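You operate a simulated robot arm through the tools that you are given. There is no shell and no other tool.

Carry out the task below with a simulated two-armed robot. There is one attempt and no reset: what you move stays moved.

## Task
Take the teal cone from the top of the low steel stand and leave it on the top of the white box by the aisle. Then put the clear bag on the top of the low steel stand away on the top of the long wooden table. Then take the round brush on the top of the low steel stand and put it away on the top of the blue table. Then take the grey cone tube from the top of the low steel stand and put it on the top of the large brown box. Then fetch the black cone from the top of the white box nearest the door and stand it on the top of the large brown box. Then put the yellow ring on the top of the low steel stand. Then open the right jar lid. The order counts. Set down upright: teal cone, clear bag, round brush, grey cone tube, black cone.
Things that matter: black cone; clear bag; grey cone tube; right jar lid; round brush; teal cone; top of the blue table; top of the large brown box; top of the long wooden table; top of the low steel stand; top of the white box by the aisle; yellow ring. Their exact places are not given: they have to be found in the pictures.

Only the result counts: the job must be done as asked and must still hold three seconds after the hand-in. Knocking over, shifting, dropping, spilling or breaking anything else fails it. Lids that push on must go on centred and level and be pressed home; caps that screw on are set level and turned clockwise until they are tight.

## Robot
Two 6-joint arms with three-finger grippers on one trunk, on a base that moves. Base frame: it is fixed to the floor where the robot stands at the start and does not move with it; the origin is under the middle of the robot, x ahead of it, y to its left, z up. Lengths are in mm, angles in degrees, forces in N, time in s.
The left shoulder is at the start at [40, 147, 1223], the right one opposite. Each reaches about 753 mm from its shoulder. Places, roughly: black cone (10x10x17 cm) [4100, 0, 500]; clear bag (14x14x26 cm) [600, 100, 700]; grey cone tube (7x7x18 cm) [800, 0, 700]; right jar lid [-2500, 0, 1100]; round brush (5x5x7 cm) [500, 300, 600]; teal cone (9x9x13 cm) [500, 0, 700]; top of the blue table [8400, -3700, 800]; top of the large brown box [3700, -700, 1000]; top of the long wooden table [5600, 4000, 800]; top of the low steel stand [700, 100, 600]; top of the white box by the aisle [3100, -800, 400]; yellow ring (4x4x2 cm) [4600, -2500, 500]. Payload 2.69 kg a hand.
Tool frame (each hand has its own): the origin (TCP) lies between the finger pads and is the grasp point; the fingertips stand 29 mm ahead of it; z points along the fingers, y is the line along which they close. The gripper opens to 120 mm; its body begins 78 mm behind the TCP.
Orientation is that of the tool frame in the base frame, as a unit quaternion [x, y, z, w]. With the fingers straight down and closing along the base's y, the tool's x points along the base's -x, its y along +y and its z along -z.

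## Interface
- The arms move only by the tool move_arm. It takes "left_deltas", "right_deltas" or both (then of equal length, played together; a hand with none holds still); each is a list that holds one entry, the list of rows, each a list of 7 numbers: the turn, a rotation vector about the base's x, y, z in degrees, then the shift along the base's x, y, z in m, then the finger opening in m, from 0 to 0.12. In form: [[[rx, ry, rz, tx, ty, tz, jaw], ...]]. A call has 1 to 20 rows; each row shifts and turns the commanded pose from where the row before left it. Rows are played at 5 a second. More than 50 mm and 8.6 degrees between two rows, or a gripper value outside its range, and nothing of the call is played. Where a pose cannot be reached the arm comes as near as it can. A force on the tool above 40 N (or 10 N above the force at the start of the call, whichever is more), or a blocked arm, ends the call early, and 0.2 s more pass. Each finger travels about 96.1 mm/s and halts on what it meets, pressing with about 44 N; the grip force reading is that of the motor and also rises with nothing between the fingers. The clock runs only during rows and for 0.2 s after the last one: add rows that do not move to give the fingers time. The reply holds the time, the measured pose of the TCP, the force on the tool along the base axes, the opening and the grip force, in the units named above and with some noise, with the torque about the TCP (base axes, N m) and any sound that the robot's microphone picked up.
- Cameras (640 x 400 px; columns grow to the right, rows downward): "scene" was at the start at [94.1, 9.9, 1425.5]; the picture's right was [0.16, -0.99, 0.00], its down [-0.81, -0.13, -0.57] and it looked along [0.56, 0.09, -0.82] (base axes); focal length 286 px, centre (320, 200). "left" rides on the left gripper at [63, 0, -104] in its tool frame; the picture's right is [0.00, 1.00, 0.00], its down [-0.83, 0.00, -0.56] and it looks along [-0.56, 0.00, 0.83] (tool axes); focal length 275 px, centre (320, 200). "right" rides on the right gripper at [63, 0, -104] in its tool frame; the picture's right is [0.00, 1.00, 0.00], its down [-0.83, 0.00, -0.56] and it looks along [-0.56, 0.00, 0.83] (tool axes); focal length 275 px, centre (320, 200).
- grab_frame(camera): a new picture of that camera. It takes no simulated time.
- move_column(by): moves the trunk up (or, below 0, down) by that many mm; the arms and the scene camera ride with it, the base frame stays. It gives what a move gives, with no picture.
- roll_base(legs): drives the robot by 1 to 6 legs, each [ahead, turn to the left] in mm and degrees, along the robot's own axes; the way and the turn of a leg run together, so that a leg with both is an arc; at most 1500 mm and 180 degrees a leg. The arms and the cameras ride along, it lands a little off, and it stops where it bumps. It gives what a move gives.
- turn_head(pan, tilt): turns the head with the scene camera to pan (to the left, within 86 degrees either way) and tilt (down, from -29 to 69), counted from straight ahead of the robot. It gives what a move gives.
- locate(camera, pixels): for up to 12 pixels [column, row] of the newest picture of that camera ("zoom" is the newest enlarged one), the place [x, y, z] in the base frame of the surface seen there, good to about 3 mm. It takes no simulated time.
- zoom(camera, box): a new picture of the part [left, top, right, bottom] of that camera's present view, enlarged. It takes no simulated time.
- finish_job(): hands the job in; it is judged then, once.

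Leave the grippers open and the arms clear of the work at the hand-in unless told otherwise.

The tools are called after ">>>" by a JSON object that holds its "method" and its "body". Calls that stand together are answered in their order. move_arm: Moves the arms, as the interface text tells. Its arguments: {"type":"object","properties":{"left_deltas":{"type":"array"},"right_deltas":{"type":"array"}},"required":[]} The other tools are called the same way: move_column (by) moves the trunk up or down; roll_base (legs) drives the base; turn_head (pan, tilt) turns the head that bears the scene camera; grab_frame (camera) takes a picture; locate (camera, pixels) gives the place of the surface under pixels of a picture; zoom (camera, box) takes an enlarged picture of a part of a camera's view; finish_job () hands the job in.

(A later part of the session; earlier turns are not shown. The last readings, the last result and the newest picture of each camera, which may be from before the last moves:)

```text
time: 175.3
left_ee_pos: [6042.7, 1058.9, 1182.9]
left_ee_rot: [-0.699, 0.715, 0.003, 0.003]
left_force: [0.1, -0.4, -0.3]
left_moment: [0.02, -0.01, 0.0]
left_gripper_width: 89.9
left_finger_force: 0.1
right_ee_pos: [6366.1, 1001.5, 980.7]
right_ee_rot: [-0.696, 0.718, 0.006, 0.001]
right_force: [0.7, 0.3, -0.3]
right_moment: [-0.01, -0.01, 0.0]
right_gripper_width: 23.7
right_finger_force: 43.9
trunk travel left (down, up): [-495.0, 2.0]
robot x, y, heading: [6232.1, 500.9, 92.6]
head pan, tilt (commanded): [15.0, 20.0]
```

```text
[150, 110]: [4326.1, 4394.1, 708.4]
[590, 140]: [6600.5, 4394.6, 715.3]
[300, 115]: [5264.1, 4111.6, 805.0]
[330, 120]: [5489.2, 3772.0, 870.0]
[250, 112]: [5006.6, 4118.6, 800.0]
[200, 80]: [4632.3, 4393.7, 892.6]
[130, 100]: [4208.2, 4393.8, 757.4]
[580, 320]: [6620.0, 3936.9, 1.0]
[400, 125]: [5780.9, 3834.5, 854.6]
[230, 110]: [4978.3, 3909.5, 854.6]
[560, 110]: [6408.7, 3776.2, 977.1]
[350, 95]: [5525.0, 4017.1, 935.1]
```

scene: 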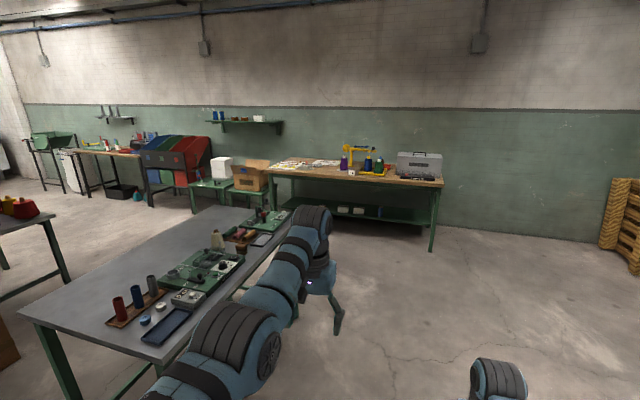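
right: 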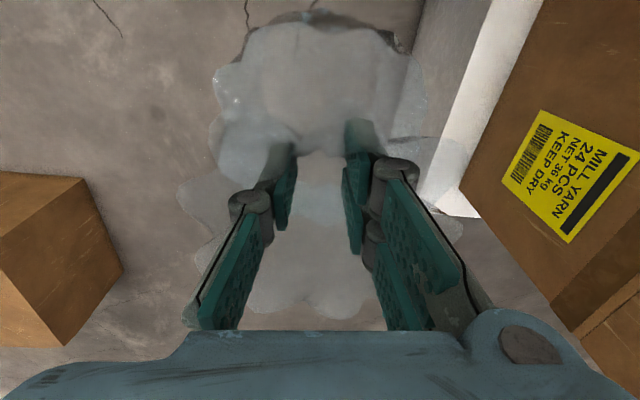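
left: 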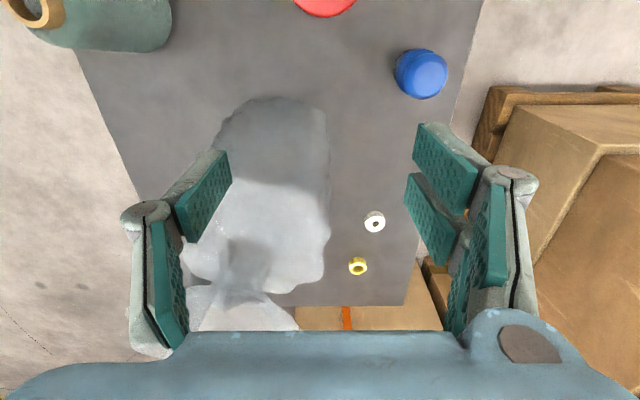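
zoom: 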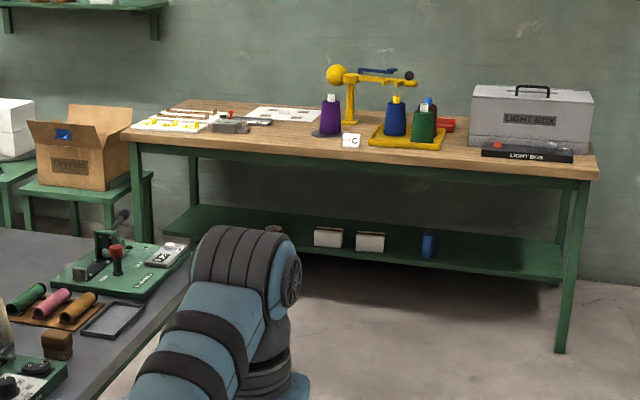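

The table top is at z≈800. I'll locate points along its front edge and on the clear patches.

>>> {"method": "locate", "body": {"camera": "zoom", "pixels": [[145, 133], [300, 143], [450, 157], [585, 170], [260, 132], [280, 125], [300, 130], [310, 105], [455, 148], [470, 150], [200, 128], [370, 148]]}}

>>> {"method": "zoom", "body": {"camera": "scene", "box": [270, 145, 370, 205]}}

>>> {"method": "locate", "body": {"camera": "zoom", "pixels": [[60, 170], [300, 190], [420, 200], [280, 160], [330, 170], [200, 150], [340, 120], [400, 160], [100, 120], [500, 220]]}}

```text
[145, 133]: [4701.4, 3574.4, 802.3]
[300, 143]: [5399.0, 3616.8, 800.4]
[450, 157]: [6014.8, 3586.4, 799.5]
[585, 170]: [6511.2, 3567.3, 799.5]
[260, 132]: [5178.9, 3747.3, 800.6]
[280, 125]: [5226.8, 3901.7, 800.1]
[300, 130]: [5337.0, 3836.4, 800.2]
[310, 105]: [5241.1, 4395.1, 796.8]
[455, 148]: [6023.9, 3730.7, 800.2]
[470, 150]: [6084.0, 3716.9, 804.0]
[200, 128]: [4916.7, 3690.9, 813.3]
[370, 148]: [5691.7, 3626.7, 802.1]
```

```text
6.40 times, centred on (320, 175) of scene
```

zoom: 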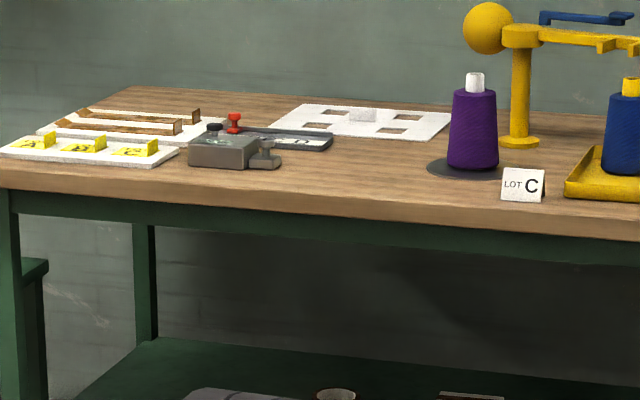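

```text
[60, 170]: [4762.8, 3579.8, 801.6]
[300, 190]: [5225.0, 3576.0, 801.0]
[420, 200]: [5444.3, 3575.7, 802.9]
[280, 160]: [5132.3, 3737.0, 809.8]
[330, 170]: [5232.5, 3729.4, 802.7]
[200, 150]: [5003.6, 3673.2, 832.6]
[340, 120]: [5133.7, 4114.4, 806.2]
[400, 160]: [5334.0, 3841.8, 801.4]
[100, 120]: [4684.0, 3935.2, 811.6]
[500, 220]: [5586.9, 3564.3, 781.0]
```

The top is at z≈800 with its front edge at y≈3560. A clear patch lies around (5270, 3680) between the grey gadget and the purple spool. The bag's base is at 743, so I'll raise the right arm about 95 mm to carry it above the table top.

>>> {"method": "move_arm", "body": {"right_deltas": [[[0, 0, 0, 0, 0.01, 0.03, 0.01], [0, 0, 0, 0, 0.01, 0.035, 0.01], [0, 0, 0, 0, 0.01, 0.035, 0.01], [0, 0, 0, 0, 0, 0, 0.01]]]}}

>>> {"method": "locate", "body": {"camera": "scene", "pixels": [[30, 310], [160, 352], [285, 213], [225, 208], [160, 360], [60, 395]]}}

>>> {"method": "grab_frame", "body": {"camera": "right"}}

```text
time: 176.3
left_ee_pos: [6042.2, 1059.9, 1182.3]
left_ee_rot: [-0.699, 0.715, 0.003, 0.002]
left_force: [0.3, 0.4, -0.4]
left_moment: [0.0, -0.03, 0.0]
left_gripper_width: 89.9
left_finger_force: 0.1
right_ee_pos: [6366.6, 1031.9, 1081.6]
right_ee_rot: [-0.695, 0.719, 0.006, 0.001]
right_force: [0.1, 0.4, -0.5]
right_moment: [-0.02, 0.01, -0.04]
right_gripper_width: 23.4
right_finger_force: 43.8
trunk travel left (down, up): [-495.0, 2.0]
robot x, y, heading: [6225.5, 499.2, 92.5]
head pan, tilt (commanded): [15.0, 20.0]
```

```text
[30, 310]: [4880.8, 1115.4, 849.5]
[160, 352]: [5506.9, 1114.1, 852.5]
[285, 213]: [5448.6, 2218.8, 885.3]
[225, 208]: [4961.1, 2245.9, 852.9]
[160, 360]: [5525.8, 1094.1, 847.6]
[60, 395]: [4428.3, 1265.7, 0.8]
```

```text
taken
```

right: 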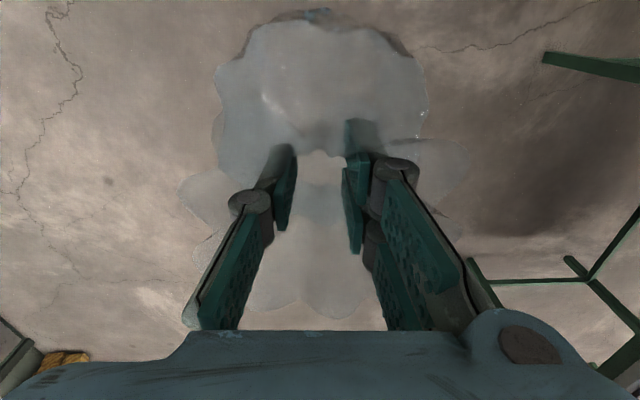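

The bag's base is now at z≈844. I'll drive along +y to y≈2450, well clear of the metal table whose edge is at x≈5520, and check.

>>> {"method": "roll_base", "body": {"legs": [[0, -2.5], [1000, 0], [950, 0], [0, 63]]}}

>>> {"method": "turn_head", "body": {"pan": 0, "tilt": 25}}

>>> {"method": "grab_frame", "body": {"camera": "scene"}}

```text
time: 189.3
left_ee_pos: [5626.9, 2541.3, 1183.6]
left_ee_rot: [0.969, -0.246, -0.003, 0.0]
left_force: [0.9, 0.3, 0.4]
left_moment: [0.0, -0.02, -0.03]
left_gripper_width: 89.7
left_finger_force: 0.0
right_ee_pos: [5799.3, 2816.0, 1080.8]
right_ee_rot: [0.968, -0.251, -0.005, 0.002]
right_force: [-0.4, 0.0, -1.3]
right_moment: [0.02, 0.0, 0.0]
right_gripper_width: 23.5
right_finger_force: 43.9
trunk travel left (down, up): [-495.0, 2.0]
robot x, y, heading: [6206.7, 2453.2, 155.5]
head pan, tilt (commanded): [15.0, 20.0]
```

```text
time: 190.1
left_ee_pos: [5626.9, 2539.9, 1183.0]
left_ee_rot: [0.969, -0.246, -0.004, -0.001]
left_force: [0.3, 0.0, -0.1]
left_moment: [0.01, 0.02, -0.02]
left_gripper_width: 90.3
left_finger_force: 0.0
right_ee_pos: [5800.1, 2815.8, 1080.6]
right_ee_rot: [0.968, -0.252, -0.005, 0.002]
right_force: [-0.5, -0.5, 0.3]
right_moment: [-0.02, 0.0, 0.02]
right_gripper_width: 23.7
right_finger_force: 43.9
trunk travel left (down, up): [-495.0, 2.0]
robot x, y, heading: [6209.7, 2447.8, 155.3]
head pan, tilt (commanded): [0.0, 25.0]
```

```text
taken
```

scene: 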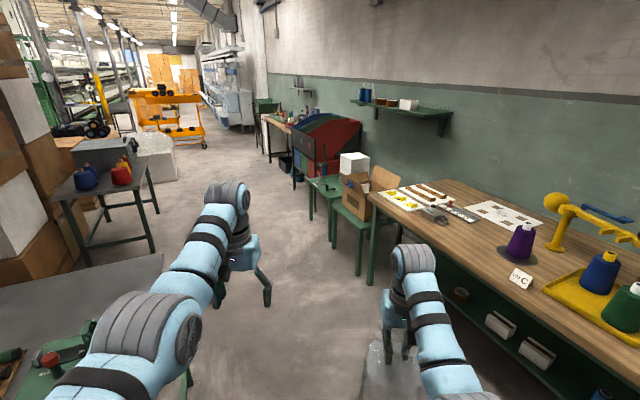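

I'm at (6208,2450) heading 155°. I'll drive 1200 mm to about (5117,2950), then turn right to face the table.

>>> {"method": "roll_base", "body": {"legs": [[1200, 0], [0, -65]]}}

>>> {"method": "grab_frame", "body": {"camera": "scene"}}

>>> {"method": "grab_frame", "body": {"camera": "right"}}

```text
time: 199.0
left_ee_pos: [4937.0, 3528.2, 1182.1]
left_ee_rot: [-0.686, 0.728, 0.002, 0.003]
left_force: [0.8, -0.5, -0.1]
left_moment: [0.02, 0.01, -0.01]
left_gripper_width: 90.0
left_finger_force: 0.0
right_ee_pos: [5259.1, 3488.9, 1081.1]
right_ee_rot: [-0.682, 0.731, 0.006, 0.002]
right_force: [-1.4, -0.4, 0.5]
right_moment: [-0.01, 0.01, 0.01]
right_gripper_width: 23.8
right_finger_force: 43.5
trunk travel left (down, up): [-495.0, 2.0]
robot x, y, heading: [5102.7, 2963.9, 90.5]
head pan, tilt (commanded): [0.0, 25.0]
```

```text
taken
```

scene: 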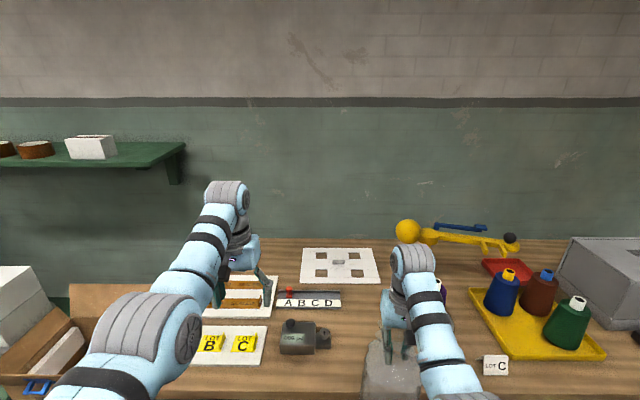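

```text
taken
```

right: 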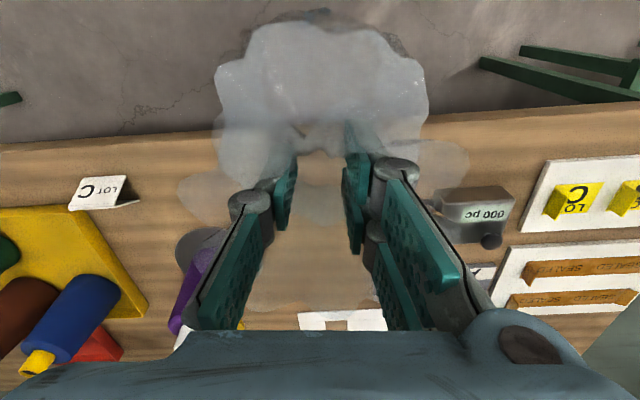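

The right hand is at (5259,3489) with the bag just short of the table, and the patch beyond is clear. I'll roll ahead 195 mm so the bag hangs over (5258, 3684).

>>> {"method": "roll_base", "body": {"legs": [[195, 0]]}}

>>> {"method": "turn_head", "body": {"pan": -15, "tilt": 45}}

>>> {"method": "grab_frame", "body": {"camera": "scene"}}

>>> {"method": "grab_frame", "body": {"camera": "right"}}

```text
time: 200.6
left_ee_pos: [4933.3, 3722.8, 1185.0]
left_ee_rot: [-0.688, 0.726, 0.004, 0.004]
left_force: [-1.0, -0.5, 0.7]
left_moment: [0.07, -0.02, -0.01]
left_gripper_width: 90.0
left_finger_force: 0.1
right_ee_pos: [5255.6, 3685.3, 1082.9]
right_ee_rot: [-0.683, 0.73, 0.006, 0.002]
right_force: [-0.6, -0.2, 0.3]
right_moment: [0.06, -0.03, -0.01]
right_gripper_width: 23.9
right_finger_force: 43.9
trunk travel left (down, up): [-495.0, 2.0]
robot x, y, heading: [5096.7, 3161.9, 90.8]
head pan, tilt (commanded): [0.0, 25.0]
```

```text
time: 201.5
left_ee_pos: [4933.3, 3727.6, 1183.5]
left_ee_rot: [-0.687, 0.726, 0.004, 0.002]
left_force: [0.1, 0.3, -0.3]
left_moment: [0.02, -0.02, 0.02]
left_gripper_width: 89.8
left_finger_force: 0.1
right_ee_pos: [5255.4, 3689.8, 1080.5]
right_ee_rot: [-0.683, 0.73, 0.006, 0.001]
right_force: [-0.6, 0.5, -0.7]
right_moment: [-0.01, 0.02, -0.03]
right_gripper_width: 23.6
right_finger_force: 44.0
trunk travel left (down, up): [-495.0, 2.0]
robot x, y, heading: [5103.2, 3159.8, 91.0]
head pan, tilt (commanded): [-15.0, 45.0]
```

```text
taken
```

scene: 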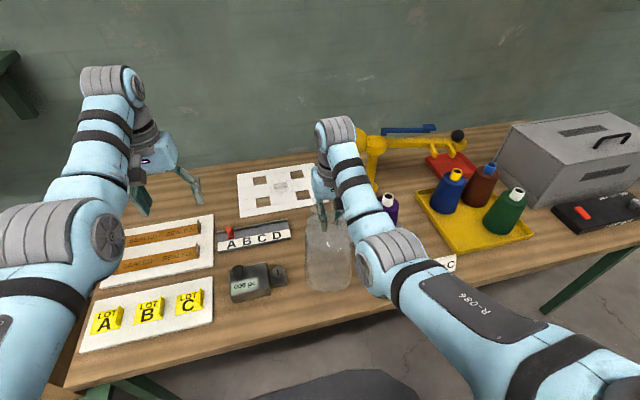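

```text
taken
```

right: 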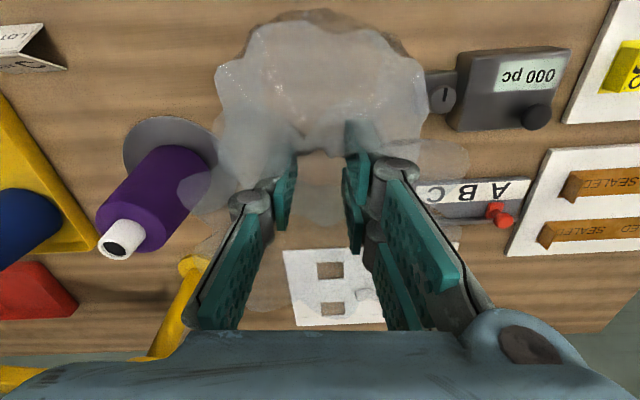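

The bag hangs between the grey counter gadget and the purple spool. I'll locate the gadget's knob at (440,92) and the spool's disc edge to confirm the gaps.

>>> {"method": "locate", "body": {"camera": "right", "pixels": [[440, 92], [430, 95], [200, 130], [210, 160], [128, 230], [300, 300], [470, 205], [150, 200]]}}

>>> {"method": "locate", "body": {"camera": "scene", "pixels": [[284, 275], [230, 290], [268, 290], [350, 300], [380, 215], [300, 300], [290, 240], [330, 310]]}}

```text
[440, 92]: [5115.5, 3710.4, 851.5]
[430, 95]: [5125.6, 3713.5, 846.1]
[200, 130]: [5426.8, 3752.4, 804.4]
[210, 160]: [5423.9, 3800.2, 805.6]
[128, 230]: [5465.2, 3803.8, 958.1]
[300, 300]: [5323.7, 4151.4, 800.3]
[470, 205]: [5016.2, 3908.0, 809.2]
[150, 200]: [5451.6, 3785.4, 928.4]
```

```text
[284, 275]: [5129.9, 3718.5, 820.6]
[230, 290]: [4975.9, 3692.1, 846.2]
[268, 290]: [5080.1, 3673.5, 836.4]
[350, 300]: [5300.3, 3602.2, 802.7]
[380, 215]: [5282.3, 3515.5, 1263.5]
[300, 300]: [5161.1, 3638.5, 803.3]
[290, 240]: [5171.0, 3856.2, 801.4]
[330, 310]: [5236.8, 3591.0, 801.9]
```

The gaps are 55 mm on the gadget side and about 80 mm on the spool side. The bag's base should touch at TCP z≈1037, so I'll lower 36 mm by trunk first.

>>> {"method": "move_column", "body": {"by": -36}}

>>> {"method": "move_arm", "body": {"right_deltas": [[[0, 0, 0, 0, 0, -0.002, 0.01], [0, 0, 0, 0, 0, -0.002, 0.01], [0, 0, 0, 0, 0, -0.001, 0.01], [0, 0, 0, 0, 0, 0, 0.01]]]}}

```text
time: 202.3
left_ee_pos: [4932.2, 3728.2, 1147.7]
left_ee_rot: [-0.688, 0.726, 0.003, 0.002]
left_force: [-0.1, -0.6, 0.0]
left_moment: [-0.04, -0.01, -0.02]
left_gripper_width: 90.0
left_finger_force: 0.1
right_ee_pos: [5254.6, 3690.6, 1045.0]
right_ee_rot: [-0.683, 0.73, 0.005, 0.001]
right_force: [0.2, 0.6, 0.2]
right_moment: [0.01, 0.01, 0.01]
right_gripper_width: 23.9
right_finger_force: 44.6
trunk travel left (down, up): [-459.0, 38.0]
robot x, y, heading: [5101.3, 3159.0, 90.9]
head pan, tilt (commanded): [-15.0, 45.0]
```

```text
time: 203.3
left_ee_pos: [4932.9, 3727.2, 1148.8]
left_ee_rot: [-0.687, 0.726, 0.003, 0.003]
left_force: [0.1, -0.2, -0.7]
left_moment: [-0.01, -0.02, -0.04]
left_gripper_width: 90.2
left_finger_force: 0.0
right_ee_pos: [5255.4, 3689.0, 1041.1]
right_ee_rot: [-0.683, 0.73, 0.006, 0.001]
right_force: [-0.7, -0.5, -0.8]
right_moment: [0.0, -0.01, -0.02]
right_gripper_width: 23.8
right_finger_force: 44.1
trunk travel left (down, up): [-459.0, 38.0]
robot x, y, heading: [5099.3, 3163.1, 91.0]
head pan, tilt (commanded): [-15.0, 45.0]
```

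No contact yet at TCP z 1041. I'll continue in 1.5 mm steps and watch the force.

>>> {"method": "move_arm", "body": {"right_deltas": [[[0, 0, 0, 0, 0, -0.0015, 0.01], [0, 0, 0, 0, 0, -0.0015, 0.01], [0, 0, 0, 0, 0, -0.001, 0.01], [0, 0, 0, 0, 0, 0, 0.01]]]}}

```text
time: 204.3
left_ee_pos: [4931.4, 3725.5, 1148.6]
left_ee_rot: [-0.688, 0.726, 0.003, 0.004]
left_force: [-0.1, 0.2, -0.4]
left_moment: [0.02, 0.0, -0.03]
left_gripper_width: 90.4
left_finger_force: 0.1
right_ee_pos: [5253.1, 3689.3, 1038.3]
right_ee_rot: [-0.683, 0.73, 0.008, 0.003]
right_force: [-0.2, 6.2, 23.3]
right_moment: [0.12, 0.03, 0.02]
right_gripper_width: 23.5
right_finger_force: 43.8
trunk travel left (down, up): [-459.0, 38.0]
robot x, y, heading: [5099.6, 3163.8, 90.9]
head pan, tilt (commanded): [-15.0, 45.0]
```

The force is +23 N, so the bag is standing. I'll ease off 1 mm, then open the fingers fully.

>>> {"method": "move_arm", "body": {"right_deltas": [[[0, 0, 0, 0, 0, 0.001, 0.01], [0, 0, 0, 0, 0, 0, 0.03], [0, 0, 0, 0, 0, 0, 0.06], [0, 0, 0, 0, 0, 0, 0.09], [0, 0, 0, 0, 0, 0, 0.12], [0, 0, 0, 0, 0, 0, 0.12], [0, 0, 0, 0, 0, 0, 0.12]]]}}

>>> {"method": "grab_frame", "body": {"camera": "right"}}

```text
time: 205.9
left_ee_pos: [4931.7, 3727.1, 1149.3]
left_ee_rot: [-0.688, 0.726, 0.003, 0.002]
left_force: [0.2, 0.0, 0.6]
left_moment: [0.0, 0.01, 0.0]
left_gripper_width: 90.2
left_finger_force: 0.0
right_ee_pos: [5254.3, 3690.4, 1037.4]
right_ee_rot: [-0.683, 0.73, 0.005, 0.001]
right_force: [-0.5, 0.4, 0.4]
right_moment: [-0.01, 0.02, -0.02]
right_gripper_width: 119.9
right_finger_force: 0.0
trunk travel left (down, up): [-459.0, 38.0]
robot x, y, heading: [5099.4, 3163.5, 90.9]
head pan, tilt (commanded): [-15.0, 45.0]
```

```text
taken
```

right: 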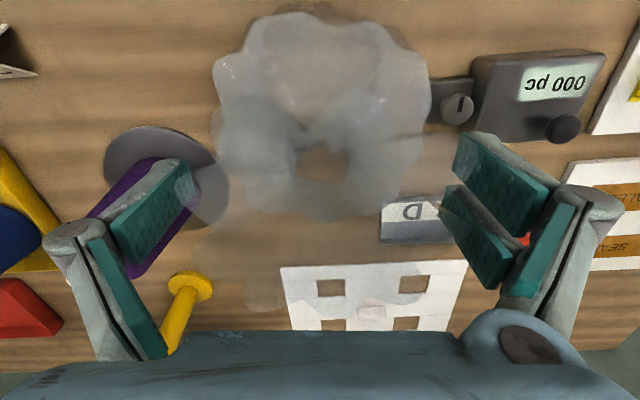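

The bag stands on its own with its flare free between the fingers. I'll rise straight up, first 36 mm with the trunk, then the arm.

>>> {"method": "move_column", "body": {"by": 36}}

>>> {"method": "move_arm", "body": {"right_deltas": [[[0, 0, 0, 0, 0, 0.012, 0.12], [0, 0, 0, 0, 0, 0.012, 0.12], [0, 0, 0, 0, 0, 0.012, 0.12], [0, 0, 0, 0, 0, 0.012, 0.12], [0, 0, 0, 0, 0, 0.012, 0.12], [0, 0, 0, 0, 0, 0, 0.12]]]}}

>>> {"method": "grab_frame", "body": {"camera": "right"}}

>>> {"method": "grab_frame", "body": {"camera": "scene"}}

```text
time: 206.7
left_ee_pos: [4932.7, 3725.8, 1183.4]
left_ee_rot: [-0.687, 0.726, 0.003, 0.003]
left_force: [0.0, -0.2, 0.5]
left_moment: [0.01, 0.0, 0.03]
left_gripper_width: 89.7
left_finger_force: 0.0
right_ee_pos: [5255.6, 3689.4, 1073.3]
right_ee_rot: [-0.683, 0.73, 0.006, 0.001]
right_force: [-0.4, -1.1, 1.0]
right_moment: [0.0, -0.01, 0.01]
right_gripper_width: 120.2
right_finger_force: 0.1
trunk travel left (down, up): [-495.0, 2.0]
robot x, y, heading: [5099.5, 3160.7, 90.6]
head pan, tilt (commanded): [-15.0, 45.0]
```

```text
time: 208.1
left_ee_pos: [4932.9, 3727.7, 1183.0]
left_ee_rot: [-0.688, 0.726, 0.003, 0.003]
left_force: [-0.4, -0.3, 0.1]
left_moment: [0.01, 0.0, -0.01]
left_gripper_width: 90.1
left_finger_force: 0.2
right_ee_pos: [5252.0, 3707.1, 1123.6]
right_ee_rot: [-0.684, 0.73, 0.005, 0.001]
right_force: [0.9, -0.7, -0.2]
right_moment: [0.02, 0.02, -0.02]
right_gripper_width: 119.9
right_finger_force: 0.0
right hand out of reach, approached as far as the arm can: row 2, 3, 4, 5
trunk travel left (down, up): [-495.0, 2.0]
robot x, y, heading: [5099.8, 3161.2, 90.9]
head pan, tilt (commanded): [-15.0, 45.0]
```

```text
taken
```

right: 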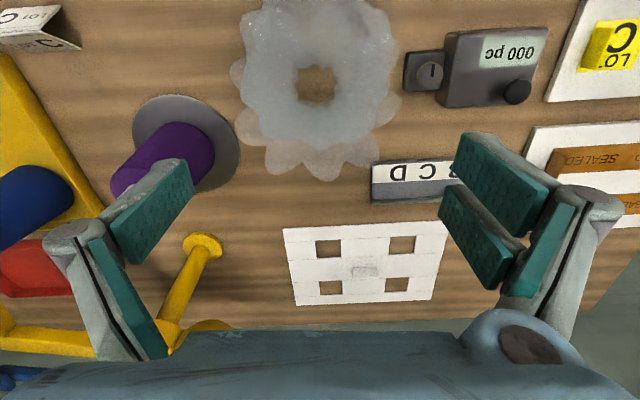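

```text
taken
```

scene: 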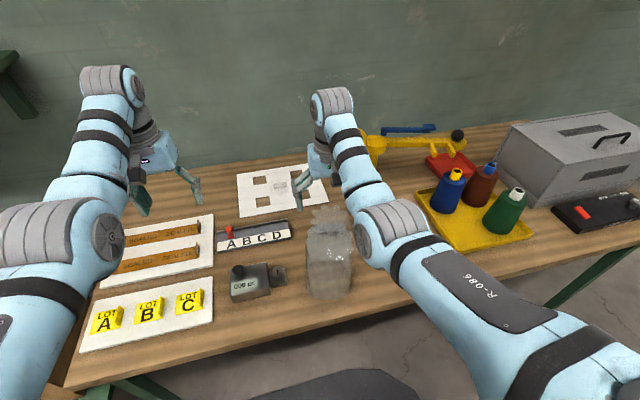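

The bag stands upright on the wooden table, with the fingertips about 30 mm above its flare. I'll back off 250 mm, then turn left to look down the corridor along y≈2900 that leads back to the front of the stand.

>>> {"method": "roll_base", "body": {"legs": [[-270, 0], [0, 89]]}}

>>> {"method": "turn_head", "body": {"pan": 0, "tilt": 15}}

>>> {"method": "grab_frame", "body": {"camera": "scene"}}

```text
time: 213.7
left_ee_pos: [4536.1, 2746.1, 1182.2]
left_ee_rot: [0.999, -0.043, -0.003, 0.0]
left_force: [0.5, 0.5, -0.3]
left_moment: [-0.01, -0.04, -0.03]
left_gripper_width: 90.0
left_finger_force: 0.1
right_ee_pos: [4563.8, 3064.8, 1123.6]
right_ee_rot: [0.999, -0.049, -0.004, 0.003]
right_force: [0.0, 0.1, -0.2]
right_moment: [0.01, 0.01, 0.03]
right_gripper_width: 120.0
right_finger_force: 0.0
trunk travel left (down, up): [-495.0, 2.0]
robot x, y, heading: [5106.9, 2893.1, 178.8]
head pan, tilt (commanded): [-15.0, 45.0]
```

```text
time: 214.7
left_ee_pos: [4534.4, 2745.0, 1183.0]
left_ee_rot: [0.999, -0.043, -0.003, -0.001]
left_force: [-0.9, 0.7, -1.0]
left_moment: [0.03, -0.03, 0.0]
left_gripper_width: 90.1
left_finger_force: 0.1
right_ee_pos: [4563.4, 3063.3, 1125.2]
right_ee_rot: [0.999, -0.049, -0.004, 0.003]
right_force: [-0.5, 0.4, -0.9]
right_moment: [-0.04, 0.0, -0.03]
right_gripper_width: 119.9
right_finger_force: 0.0
trunk travel left (down, up): [-495.0, 2.0]
robot x, y, heading: [5104.3, 2893.7, 178.7]
head pan, tilt (commanded): [0.0, 15.0]
```

```text
taken
```

scene: 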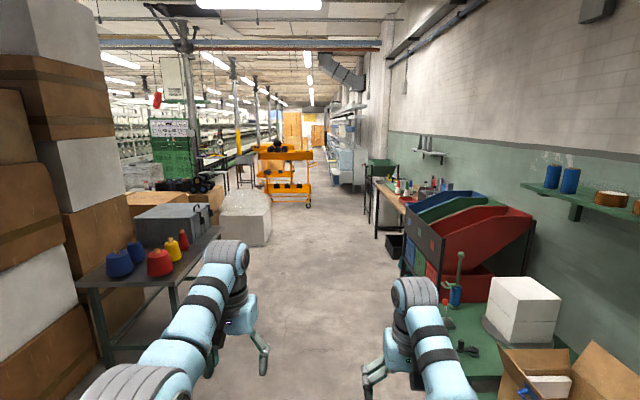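

The corridor is open between the spool table on the left and the stools and bins on the right. I'll locate the edges on each side to pick a centred line.

>>> {"method": "locate", "body": {"camera": "scene", "pixels": [[452, 330], [430, 250], [405, 265], [218, 230], [175, 300], [100, 350], [245, 240], [270, 235], [265, 195], [310, 200], [375, 235], [330, 290]]}}

```text
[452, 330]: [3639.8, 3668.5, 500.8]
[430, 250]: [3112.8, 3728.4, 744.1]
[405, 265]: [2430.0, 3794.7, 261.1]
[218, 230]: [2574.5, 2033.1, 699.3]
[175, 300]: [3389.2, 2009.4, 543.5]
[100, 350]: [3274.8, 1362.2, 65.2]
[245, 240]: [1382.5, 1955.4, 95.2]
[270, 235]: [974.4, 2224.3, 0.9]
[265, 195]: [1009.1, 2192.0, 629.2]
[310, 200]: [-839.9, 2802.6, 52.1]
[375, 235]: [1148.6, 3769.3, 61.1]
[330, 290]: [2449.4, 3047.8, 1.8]
```

The clear lane runs between y≈2230 and y≈3650. I'll drive down the middle to about x=1600 and re-check.

>>> {"method": "roll_base", "body": {"legs": [[0, 2], [1500, 0], [1500, 0], [500, 0]]}}

>>> {"method": "grab_frame", "body": {"camera": "scene"}}

```text
time: 232.1
left_ee_pos: [1032.0, 2774.0, 1184.2]
left_ee_rot: [0.999, -0.05, -0.005, 0.0]
left_force: [-0.2, -0.4, -0.5]
left_moment: [-0.04, 0.02, 0.02]
left_gripper_width: 90.0
left_finger_force: 0.0
right_ee_pos: [1066.6, 3092.7, 1126.6]
right_ee_rot: [0.998, -0.056, -0.005, 0.003]
right_force: [-0.1, 0.7, -0.6]
right_moment: [0.02, 0.03, -0.01]
right_gripper_width: 120.1
right_finger_force: 0.0
trunk travel left (down, up): [-495.0, 2.0]
robot x, y, heading: [1601.0, 2915.1, 178.0]
head pan, tilt (commanded): [0.0, 15.0]
```

```text
taken
```

scene: 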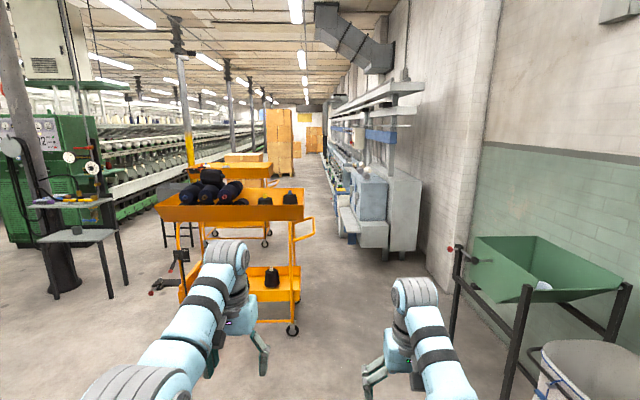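

The orange trolley is ahead on the left. I'll locate its near wheel at (292,330), its left end, and the grey table's legs.

>>> {"method": "locate", "body": {"camera": "scene", "pixels": [[292, 332], [305, 215], [160, 205], [185, 320], [150, 290], [125, 285], [55, 298], [115, 232], [200, 350], [60, 350], [20, 395]]}}

>>> {"method": "turn_head", "body": {"pan": 50, "tilt": 25}}

>>> {"method": "grab_frame", "body": {"camera": "scene"}}

```text
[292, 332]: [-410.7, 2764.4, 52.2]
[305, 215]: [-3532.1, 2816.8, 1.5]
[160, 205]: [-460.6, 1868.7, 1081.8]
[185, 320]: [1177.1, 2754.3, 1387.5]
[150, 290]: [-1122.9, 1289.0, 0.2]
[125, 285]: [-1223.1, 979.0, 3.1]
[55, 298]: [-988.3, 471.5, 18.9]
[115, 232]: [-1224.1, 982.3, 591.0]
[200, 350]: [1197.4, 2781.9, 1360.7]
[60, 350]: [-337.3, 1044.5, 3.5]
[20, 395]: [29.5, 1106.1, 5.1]
```

```text
time: 233.3
left_ee_pos: [1030.9, 2773.0, 1183.5]
left_ee_rot: [0.999, -0.051, -0.004, 0.0]
left_force: [0.2, 0.0, -0.1]
left_moment: [-0.01, 0.0, -0.01]
left_gripper_width: 89.9
left_finger_force: 0.0
right_ee_pos: [1064.5, 3093.1, 1125.6]
right_ee_rot: [0.998, -0.056, -0.004, 0.004]
right_force: [0.6, -0.1, -0.2]
right_moment: [-0.01, 0.0, -0.03]
right_gripper_width: 120.2
right_finger_force: 0.0
trunk travel left (down, up): [-495.0, 2.0]
robot x, y, heading: [1605.3, 2916.6, 178.1]
head pan, tilt (commanded): [50.0, 25.0]
```

```text
taken
```

scene: 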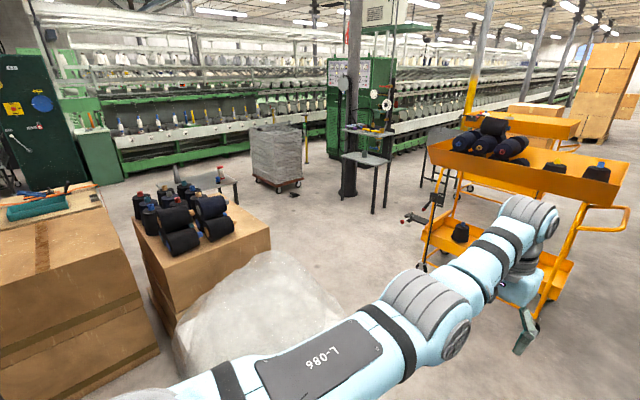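

The trolley spans y 1870–2764 at x≤−400 and the wrapped sack's corner is near (742,2040), so a lane about 1.1 m wide lies between them. I'll go on to x≈500, turn left, and drive down that lane.

>>> {"method": "roll_base", "body": {"legs": [[1100, 0], [0, 80]]}}

>>> {"method": "turn_head", "body": {"pan": 0, "tilt": 25}}

>>> {"method": "grab_frame", "body": {"camera": "scene"}}

```text
time: 242.5
left_ee_pos: [539.0, 2360.1, 1184.6]
left_ee_rot: [0.789, 0.614, -0.003, 0.002]
left_force: [-0.6, 0.0, 0.3]
left_moment: [0.0, -0.03, -0.01]
left_gripper_width: 90.1
left_finger_force: 0.1
right_ee_pos: [227.3, 2442.0, 1124.2]
right_ee_rot: [0.793, 0.609, -0.002, 0.005]
right_force: [-0.9, 0.4, -0.1]
right_moment: [0.0, 0.03, -0.01]
right_gripper_width: 119.9
right_finger_force: 0.0
trunk travel left (down, up): [-495.0, 2.0]
robot x, y, heading: [478.3, 2946.6, -100.1]
head pan, tilt (commanded): [50.0, 25.0]
```

```text
time: 243.6
left_ee_pos: [540.0, 2361.2, 1182.2]
left_ee_rot: [0.789, 0.614, -0.003, 0.002]
left_force: [0.1, 0.8, 0.4]
left_moment: [-0.02, 0.01, -0.01]
left_gripper_width: 90.3
left_finger_force: 0.1
right_ee_pos: [228.2, 2441.3, 1124.7]
right_ee_rot: [0.793, 0.609, -0.001, 0.006]
right_force: [0.3, 0.2, -0.2]
right_moment: [0.02, 0.03, 0.01]
right_gripper_width: 120.2
right_finger_force: 0.1
trunk travel left (down, up): [-495.0, 2.0]
robot x, y, heading: [480.6, 2948.7, -100.5]
head pan, tilt (commanded): [0.0, 25.0]
```

```text
taken
```

scene: 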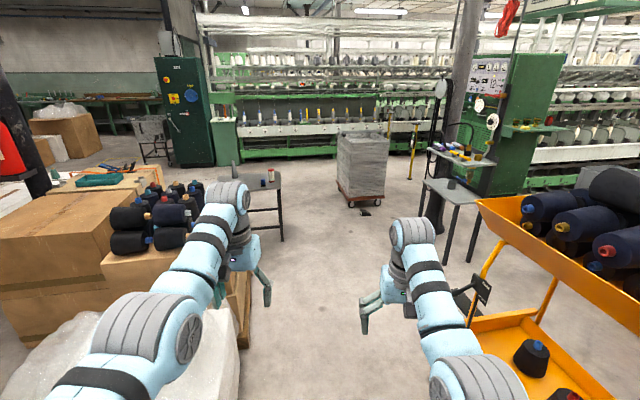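

The trolley's tray is on my right near the arm. I'll locate its nearest edges before driving on.

>>> {"method": "locate", "body": {"camera": "scene", "pixels": [[480, 205], [560, 250], [640, 310], [470, 325], [485, 285], [240, 330], [235, 275], [250, 290], [440, 300], [560, 385], [130, 330], [440, 230]]}}

```text
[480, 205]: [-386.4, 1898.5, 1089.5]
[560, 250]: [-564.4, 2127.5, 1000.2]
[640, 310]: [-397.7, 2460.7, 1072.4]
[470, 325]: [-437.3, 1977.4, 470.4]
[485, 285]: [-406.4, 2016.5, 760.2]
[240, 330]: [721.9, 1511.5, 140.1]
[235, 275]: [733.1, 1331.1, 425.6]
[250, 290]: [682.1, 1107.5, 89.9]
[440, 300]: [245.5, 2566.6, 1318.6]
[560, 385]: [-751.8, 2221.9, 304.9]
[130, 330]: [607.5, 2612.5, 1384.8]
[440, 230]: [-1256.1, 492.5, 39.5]
```

There's enough clearance on both sides (trolley edge x≈−386, pallet x≈690). I'll drive 1480 mm down the lane.

>>> {"method": "roll_base", "body": {"legs": [[1480, 0]]}}

>>> {"method": "turn_head", "body": {"pan": 20, "tilt": 35}}

>>> {"method": "grab_frame", "body": {"camera": "scene"}}

```text
time: 251.1
left_ee_pos: [275.8, 888.1, 1182.3]
left_ee_rot: [0.788, 0.616, -0.003, 0.002]
left_force: [0.4, -0.6, 0.3]
left_moment: [0.02, 0.03, 0.01]
left_gripper_width: 89.8
left_finger_force: 0.0
right_ee_pos: [-35.5, 967.1, 1125.4]
right_ee_rot: [0.791, 0.611, -0.001, 0.004]
right_force: [-0.3, -0.1, -0.2]
right_moment: [0.02, 0.02, 0.02]
right_gripper_width: 120.1
right_finger_force: 0.0
trunk travel left (down, up): [-495.0, 2.0]
robot x, y, heading: [218.6, 1474.0, -100.2]
head pan, tilt (commanded): [0.0, 25.0]
```

```text
time: 251.9
left_ee_pos: [276.5, 887.3, 1182.7]
left_ee_rot: [0.788, 0.616, -0.002, 0.002]
left_force: [0.3, -0.3, 0.6]
left_moment: [-0.02, -0.02, 0.0]
left_gripper_width: 90.3
left_finger_force: 0.1
right_ee_pos: [-34.4, 966.4, 1124.2]
right_ee_rot: [0.791, 0.611, -0.001, 0.006]
right_force: [0.1, 0.0, -0.9]
right_moment: [0.01, 0.0, 0.0]
right_gripper_width: 120.1
right_finger_force: 0.1
trunk travel left (down, up): [-495.0, 2.0]
robot x, y, heading: [218.9, 1477.0, -100.1]
head pan, tilt (commanded): [20.0, 35.0]
```

```text
taken
```

scene: 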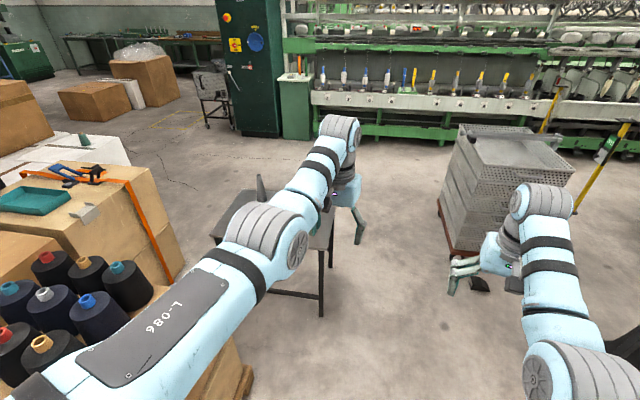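

The stand's front is free. I'll drive to about (−120,175), then turn left to face the stand so the left hand can reach the brush.

>>> {"method": "roll_base", "body": {"legs": [[0, -4.5], [1345, 0]]}}

```text
time: 259.1
left_ee_pos: [-102.7, -405.3, 1185.0]
left_ee_rot: [0.811, 0.586, -0.003, 0.002]
left_force: [-0.3, -0.9, -0.8]
left_moment: [0.01, -0.03, -0.01]
left_gripper_width: 90.4
left_finger_force: 0.0
right_ee_pos: [-406.0, -301.2, 1125.4]
right_ee_rot: [0.814, 0.581, -0.002, 0.005]
right_force: [-0.7, 0.0, -0.1]
right_moment: [0.0, -0.01, -0.03]
right_gripper_width: 119.8
right_finger_force: 0.0
trunk travel left (down, up): [-495.0, 2.0]
robot x, y, heading: [-118.1, 184.5, -104.5]
head pan, tilt (commanded): [20.0, 35.0]
```

I'm at (−118,185) heading −104°. Now I'll turn left 104° to face the stand.

>>> {"method": "roll_base", "body": {"legs": [[0, 104.5]]}}

>>> {"method": "turn_head", "body": {"pan": 0, "tilt": 50}}

>>> {"method": "grab_frame", "body": {"camera": "scene"}}

>>> {"method": "grab_frame", "body": {"camera": "left"}}

```text
time: 263.8
left_ee_pos: [452.4, 336.7, 1183.0]
left_ee_rot: [0.04, 0.999, 0.0, 0.003]
left_force: [-0.6, 0.0, -0.7]
left_moment: [-0.01, 0.02, 0.01]
left_gripper_width: 89.7
left_finger_force: 0.0
right_ee_pos: [424.0, 16.8, 1125.0]
right_ee_rot: [0.047, 0.999, 0.004, 0.005]
right_force: [0.0, 1.1, -0.3]
right_moment: [0.0, -0.03, 0.02]
right_gripper_width: 120.2
right_finger_force: 0.1
trunk travel left (down, up): [-495.0, 2.0]
robot x, y, heading: [-116.7, 179.3, -0.6]
head pan, tilt (commanded): [20.0, 35.0]
```

```text
time: 264.6
left_ee_pos: [450.2, 337.5, 1182.1]
left_ee_rot: [0.04, 0.999, 0.0, 0.002]
left_force: [-0.2, 0.4, -0.2]
left_moment: [-0.01, -0.01, -0.05]
left_gripper_width: 90.2
left_finger_force: 0.2
right_ee_pos: [424.2, 17.2, 1125.3]
right_ee_rot: [0.046, 0.999, 0.004, 0.004]
right_force: [0.2, -0.4, -0.5]
right_moment: [0.03, -0.02, 0.0]
right_gripper_width: 119.5
right_finger_force: 0.2
trunk travel left (down, up): [-495.0, 2.0]
robot x, y, heading: [-116.0, 185.7, -0.5]
head pan, tilt (commanded): [0.0, 50.0]
```

```text
taken
```

scene: 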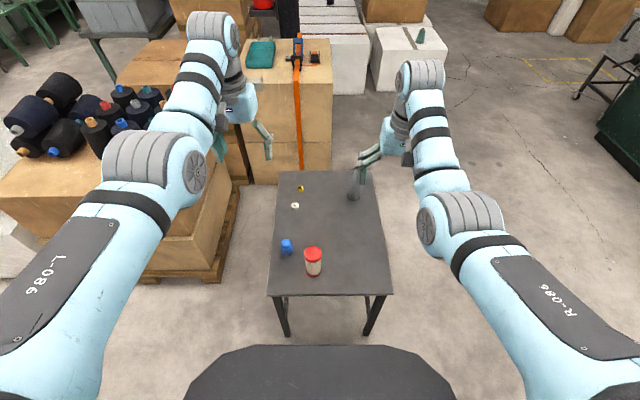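

```text
taken
```

left: 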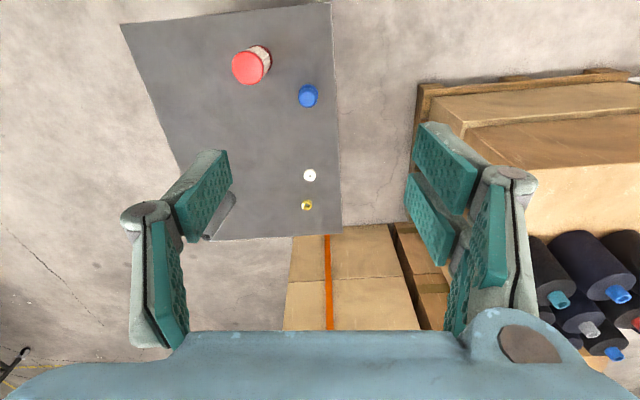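

I see the can at (251,65), the brush at (308,96), both rings, and the grey tube partly hidden. I'll locate the brush and can in the left camera and zoom in on the brush.

>>> {"method": "zoom", "body": {"camera": "left", "box": [220, 30, 340, 120]}}

>>> {"method": "locate", "body": {"camera": "zoom", "pixels": [[465, 290], [445, 290], [490, 290], [465, 265], [465, 315], [510, 310], [465, 330], [150, 170], [260, 150]]}}

```text
4.44 times, centred on (280, 75) of left
```

zoom: 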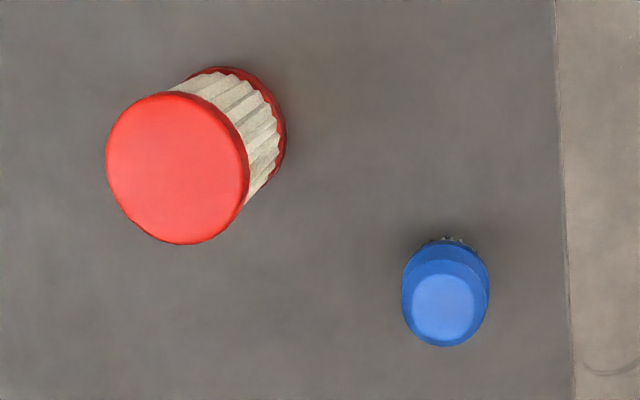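

```text
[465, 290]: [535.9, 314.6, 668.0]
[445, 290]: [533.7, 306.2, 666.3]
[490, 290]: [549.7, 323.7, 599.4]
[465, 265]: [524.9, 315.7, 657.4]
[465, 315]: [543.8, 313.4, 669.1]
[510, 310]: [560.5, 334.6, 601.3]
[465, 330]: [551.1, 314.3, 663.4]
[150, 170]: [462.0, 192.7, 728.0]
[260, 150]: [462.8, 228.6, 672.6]
```

The brush's top is centred near (540, 305) at z≈669, and the can is where it should be. I'll roll ahead 130 mm with the hands high.

>>> {"method": "roll_base", "body": {"legs": [[132, 0]]}}

>>> {"method": "move_column", "body": {"by": -290}}

>>> {"method": "grab_frame", "body": {"camera": "left"}}

>>> {"method": "grab_frame", "body": {"camera": "scene"}}

```text
time: 265.9
left_ee_pos: [572.3, 333.7, 1188.8]
left_ee_rot: [0.041, 0.999, -0.001, 0.01]
left_force: [0.2, -0.4, -1.9]
left_moment: [-0.01, -0.02, 0.01]
left_gripper_width: 90.1
left_finger_force: 0.0
right_ee_pos: [541.9, 14.8, 1130.8]
right_ee_rot: [0.047, 0.999, 0.004, 0.009]
right_force: [0.4, 0.4, -1.2]
right_moment: [-0.05, 0.07, 0.0]
right_gripper_width: 120.2
right_finger_force: 0.0
trunk travel left (down, up): [-495.0, 2.0]
robot x, y, heading: [12.4, 186.5, -0.9]
head pan, tilt (commanded): [0.0, 50.0]
```

```text
time: 268.9
left_ee_pos: [581.9, 334.0, 896.7]
left_ee_rot: [0.041, 0.999, 0.0, 0.004]
left_force: [0.9, -0.1, -0.3]
left_moment: [-0.01, 0.03, 0.0]
left_gripper_width: 90.1
left_finger_force: 0.2
right_ee_pos: [552.3, 15.1, 836.8]
right_ee_rot: [0.046, 0.999, 0.003, 0.005]
right_force: [-0.1, 0.1, -0.1]
right_moment: [0.04, 0.0, 0.01]
right_gripper_width: 120.2
right_finger_force: 0.0
trunk travel left (down, up): [-205.0, 292.0]
robot x, y, heading: [8.6, 181.4, -0.8]
head pan, tilt (commanded): [0.0, 50.0]
```

```text
taken
```

left: 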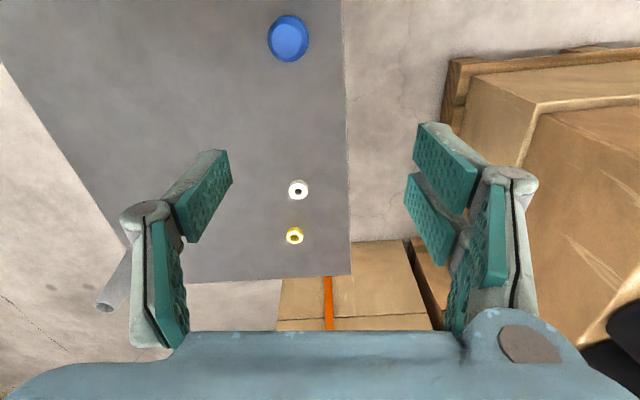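

```text
taken
```

scene: 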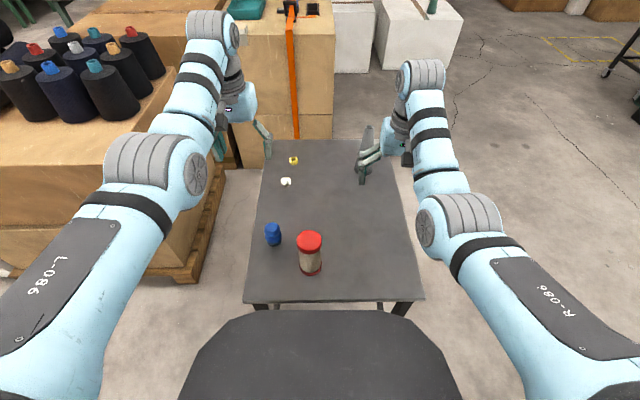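

The left hand is at (582,334,897). I'll bring it down and in over the brush to about (540, 305, 742).

>>> {"method": "move_arm", "body": {"left_deltas": [[[0, 0, 0, -0.004, -0.006, -0.031, 0.09], [0, 0, 0, -0.008, -0.006, -0.031, 0.09], [0, 0, 0, -0.01, -0.006, -0.031, 0.09], [0, 0, 0, -0.01, -0.006, -0.031, 0.09], [0, 0, 0, -0.01, -0.0045, -0.031, 0.09], [0, 0, 0, 0, 0, 0, 0.09]]]}}

>>> {"method": "grab_frame", "body": {"camera": "left"}}

```text
time: 270.2
left_ee_pos: [538.8, 306.4, 741.4]
left_ee_rot: [0.041, 0.999, -0.001, 0.004]
left_force: [-0.3, 0.4, -0.5]
left_moment: [0.03, 0.03, 0.02]
left_gripper_width: 90.1
left_finger_force: 0.1
right_ee_pos: [551.0, 15.7, 836.6]
right_ee_rot: [0.046, 0.999, 0.003, 0.005]
right_force: [-0.5, -0.3, 0.2]
right_moment: [-0.01, -0.02, -0.02]
right_gripper_width: 119.8
right_finger_force: 0.1
trunk travel left (down, up): [-205.0, 292.0]
robot x, y, heading: [11.9, 181.7, -0.8]
head pan, tilt (commanded): [0.0, 50.0]
```

```text
taken
```

left: 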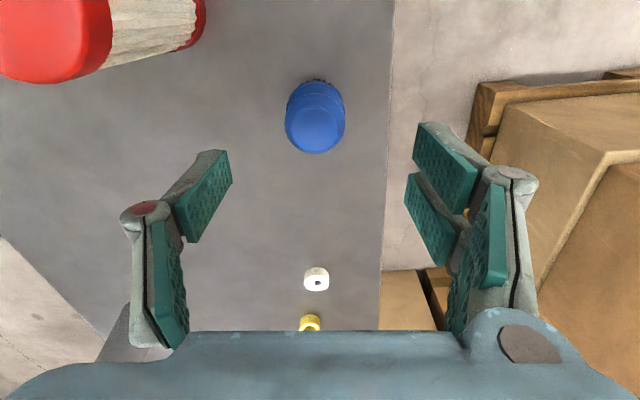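

The knob shows at (315,130), about 3 mm to −y of the hand's centre. I'll correct that while descending to z≈643.

>>> {"method": "move_arm", "body": {"left_deltas": [[[0, 0.3, 0, 0, -0.003, -0.025, 0.09], [0, 0, 0, 0, 0, -0.025, 0.09], [0, 0, 0, 0, 0, -0.025, 0.09], [0, 0, 0, 0, 0, -0.022, 0.09], [0, 0, 0, 0, 0, 0, 0.09]]]}}

>>> {"method": "grab_frame", "body": {"camera": "left"}}

```text
time: 271.4
left_ee_pos: [538.5, 303.3, 644.9]
left_ee_rot: [0.041, 0.999, -0.001, 0.002]
left_force: [-1.0, 0.3, -0.2]
left_moment: [0.0, 0.03, 0.01]
left_gripper_width: 90.0
left_finger_force: 0.1
right_ee_pos: [552.0, 15.4, 837.1]
right_ee_rot: [0.046, 0.999, 0.004, 0.005]
right_force: [-0.1, 0.1, 0.0]
right_moment: [0.0, 0.0, 0.01]
right_gripper_width: 120.1
right_finger_force: 0.1
trunk travel left (down, up): [-205.0, 292.0]
robot x, y, heading: [11.7, 179.0, -0.7]
head pan, tilt (commanded): [0.0, 50.0]
```

```text
taken
```

left: 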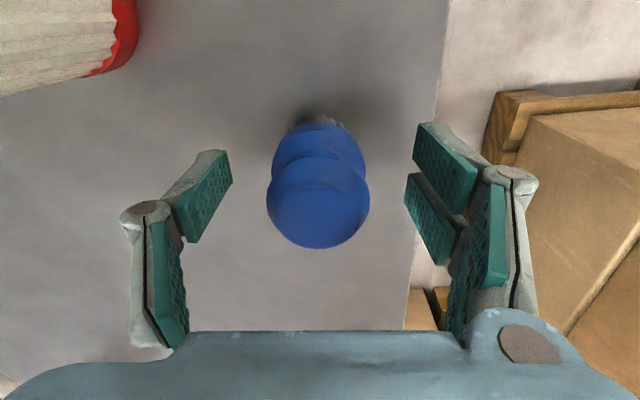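

The brush is centred between the fingers. I'll go 3 mm lower and close.

>>> {"method": "move_arm", "body": {"left_deltas": [[[0, 0, 0, 0, 0, -0.003, 0.09], [0, 0, 0, 0, 0, 0, 0.06], [0, 0, 0, 0, 0, 0, 0.035], [0, 0, 0, 0, 0, 0, 0.02], [0, 0, 0, 0, 0, 0, 0.02], [0, 0, 0, 0, 0, 0, 0.02]]]}}

>>> {"method": "grab_frame", "body": {"camera": "left"}}

```text
time: 272.9
left_ee_pos: [537.5, 303.9, 642.4]
left_ee_rot: [0.042, 0.999, -0.002, 0.002]
left_force: [0.4, 0.4, 0.7]
left_moment: [0.07, -0.01, 0.01]
left_gripper_width: 43.7
left_finger_force: 44.5
right_ee_pos: [551.4, 15.1, 837.9]
right_ee_rot: [0.047, 0.999, 0.004, 0.005]
right_force: [0.1, -0.2, 0.8]
right_moment: [0.0, -0.03, 0.0]
right_gripper_width: 120.1
right_finger_force: 0.1
trunk travel left (down, up): [-205.0, 292.0]
robot x, y, heading: [9.0, 181.8, -0.7]
head pan, tilt (commanded): [0.0, 50.0]
```

```text
taken
```

left: 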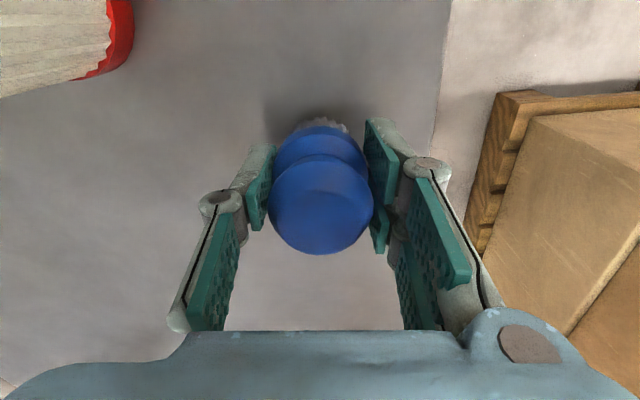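

The brush is gripped at 43.7 mm with its base 40 mm below the TCP. I'll lift with the trunk.

>>> {"method": "move_column", "body": {"by": 270}}

>>> {"method": "grab_frame", "body": {"camera": "left"}}

>>> {"method": "grab_frame", "body": {"camera": "scene"}}

```text
time: 275.6
left_ee_pos: [537.9, 302.5, 911.9]
left_ee_rot: [0.042, 0.999, 0.0, 0.001]
left_force: [0.4, 0.3, -0.8]
left_moment: [-0.01, 0.01, 0.02]
left_gripper_width: 43.9
left_finger_force: 44.4
right_ee_pos: [551.6, 16.1, 1107.3]
right_ee_rot: [0.047, 0.999, 0.004, 0.004]
right_force: [-0.4, -1.0, -0.1]
right_moment: [0.02, -0.03, 0.01]
right_gripper_width: 120.0
right_finger_force: 0.0
trunk travel left (down, up): [-475.0, 22.0]
robot x, y, heading: [12.8, 177.9, -0.5]
head pan, tilt (commanded): [0.0, 50.0]
```

```text
taken
```

left: 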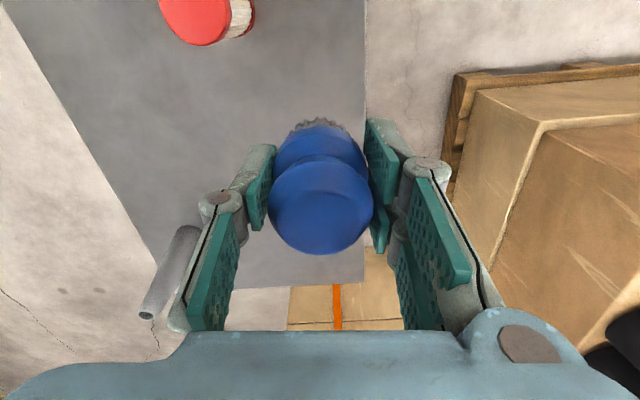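

```text
taken
```

scene: 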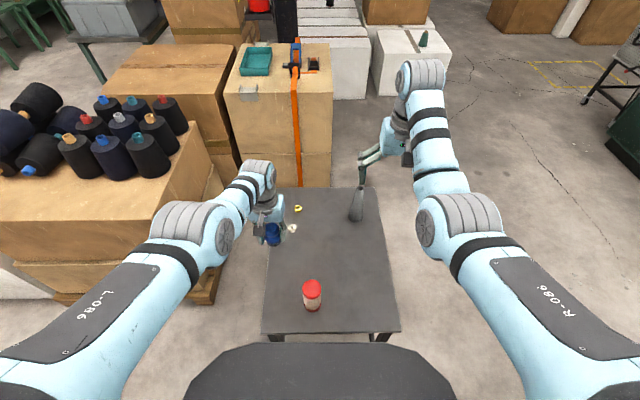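

The brush came up cleanly and the can is undisturbed. I'll back off 50 mm and turn right to head along −y past the stand's front.

>>> {"method": "roll_base", "body": {"legs": [[-50, 0], [0, -89]]}}

```text
time: 280.3
left_ee_pos: [89.3, -341.2, 911.1]
left_ee_rot: [0.732, 0.681, -0.001, 0.0]
left_force: [0.1, 0.6, -0.6]
left_moment: [0.01, 0.01, 0.04]
left_gripper_width: 43.6
left_finger_force: 43.9
right_ee_pos: [-199.0, -358.0, 1106.8]
right_ee_rot: [0.737, 0.676, 0.0, 0.006]
right_force: [-0.5, -0.8, -1.1]
right_moment: [-0.03, 0.04, 0.03]
right_gripper_width: 120.1
right_finger_force: 0.0
trunk travel left (down, up): [-475.0, 22.0]
robot x, y, heading: [-41.6, 185.8, -90.2]
head pan, tilt (commanded): [0.0, 50.0]
```

Heading −90° at (−42,186). I'll drive 1000 mm between the stand and the crate, then turn left toward the right-hand lane.

>>> {"method": "roll_base", "body": {"legs": [[1000, 0], [0, 69.5]]}}

```text
time: 288.6
left_ee_pos: [490.9, -896.9, 911.1]
left_ee_rot: [0.217, 0.976, -0.002, 0.002]
left_force: [-0.8, 0.4, -1.3]
left_moment: [0.02, -0.01, 0.0]
left_gripper_width: 43.7
left_finger_force: 44.3
right_ee_pos: [402.6, -1171.1, 1106.3]
right_ee_rot: [0.222, 0.975, 0.003, 0.007]
right_force: [0.5, 0.1, 0.7]
right_moment: [-0.01, -0.01, 0.0]
right_gripper_width: 120.0
right_finger_force: 0.1
trunk travel left (down, up): [-475.0, 22.0]
robot x, y, heading: [-46.6, -827.3, -21.2]
head pan, tilt (commanded): [0.0, 50.0]
```

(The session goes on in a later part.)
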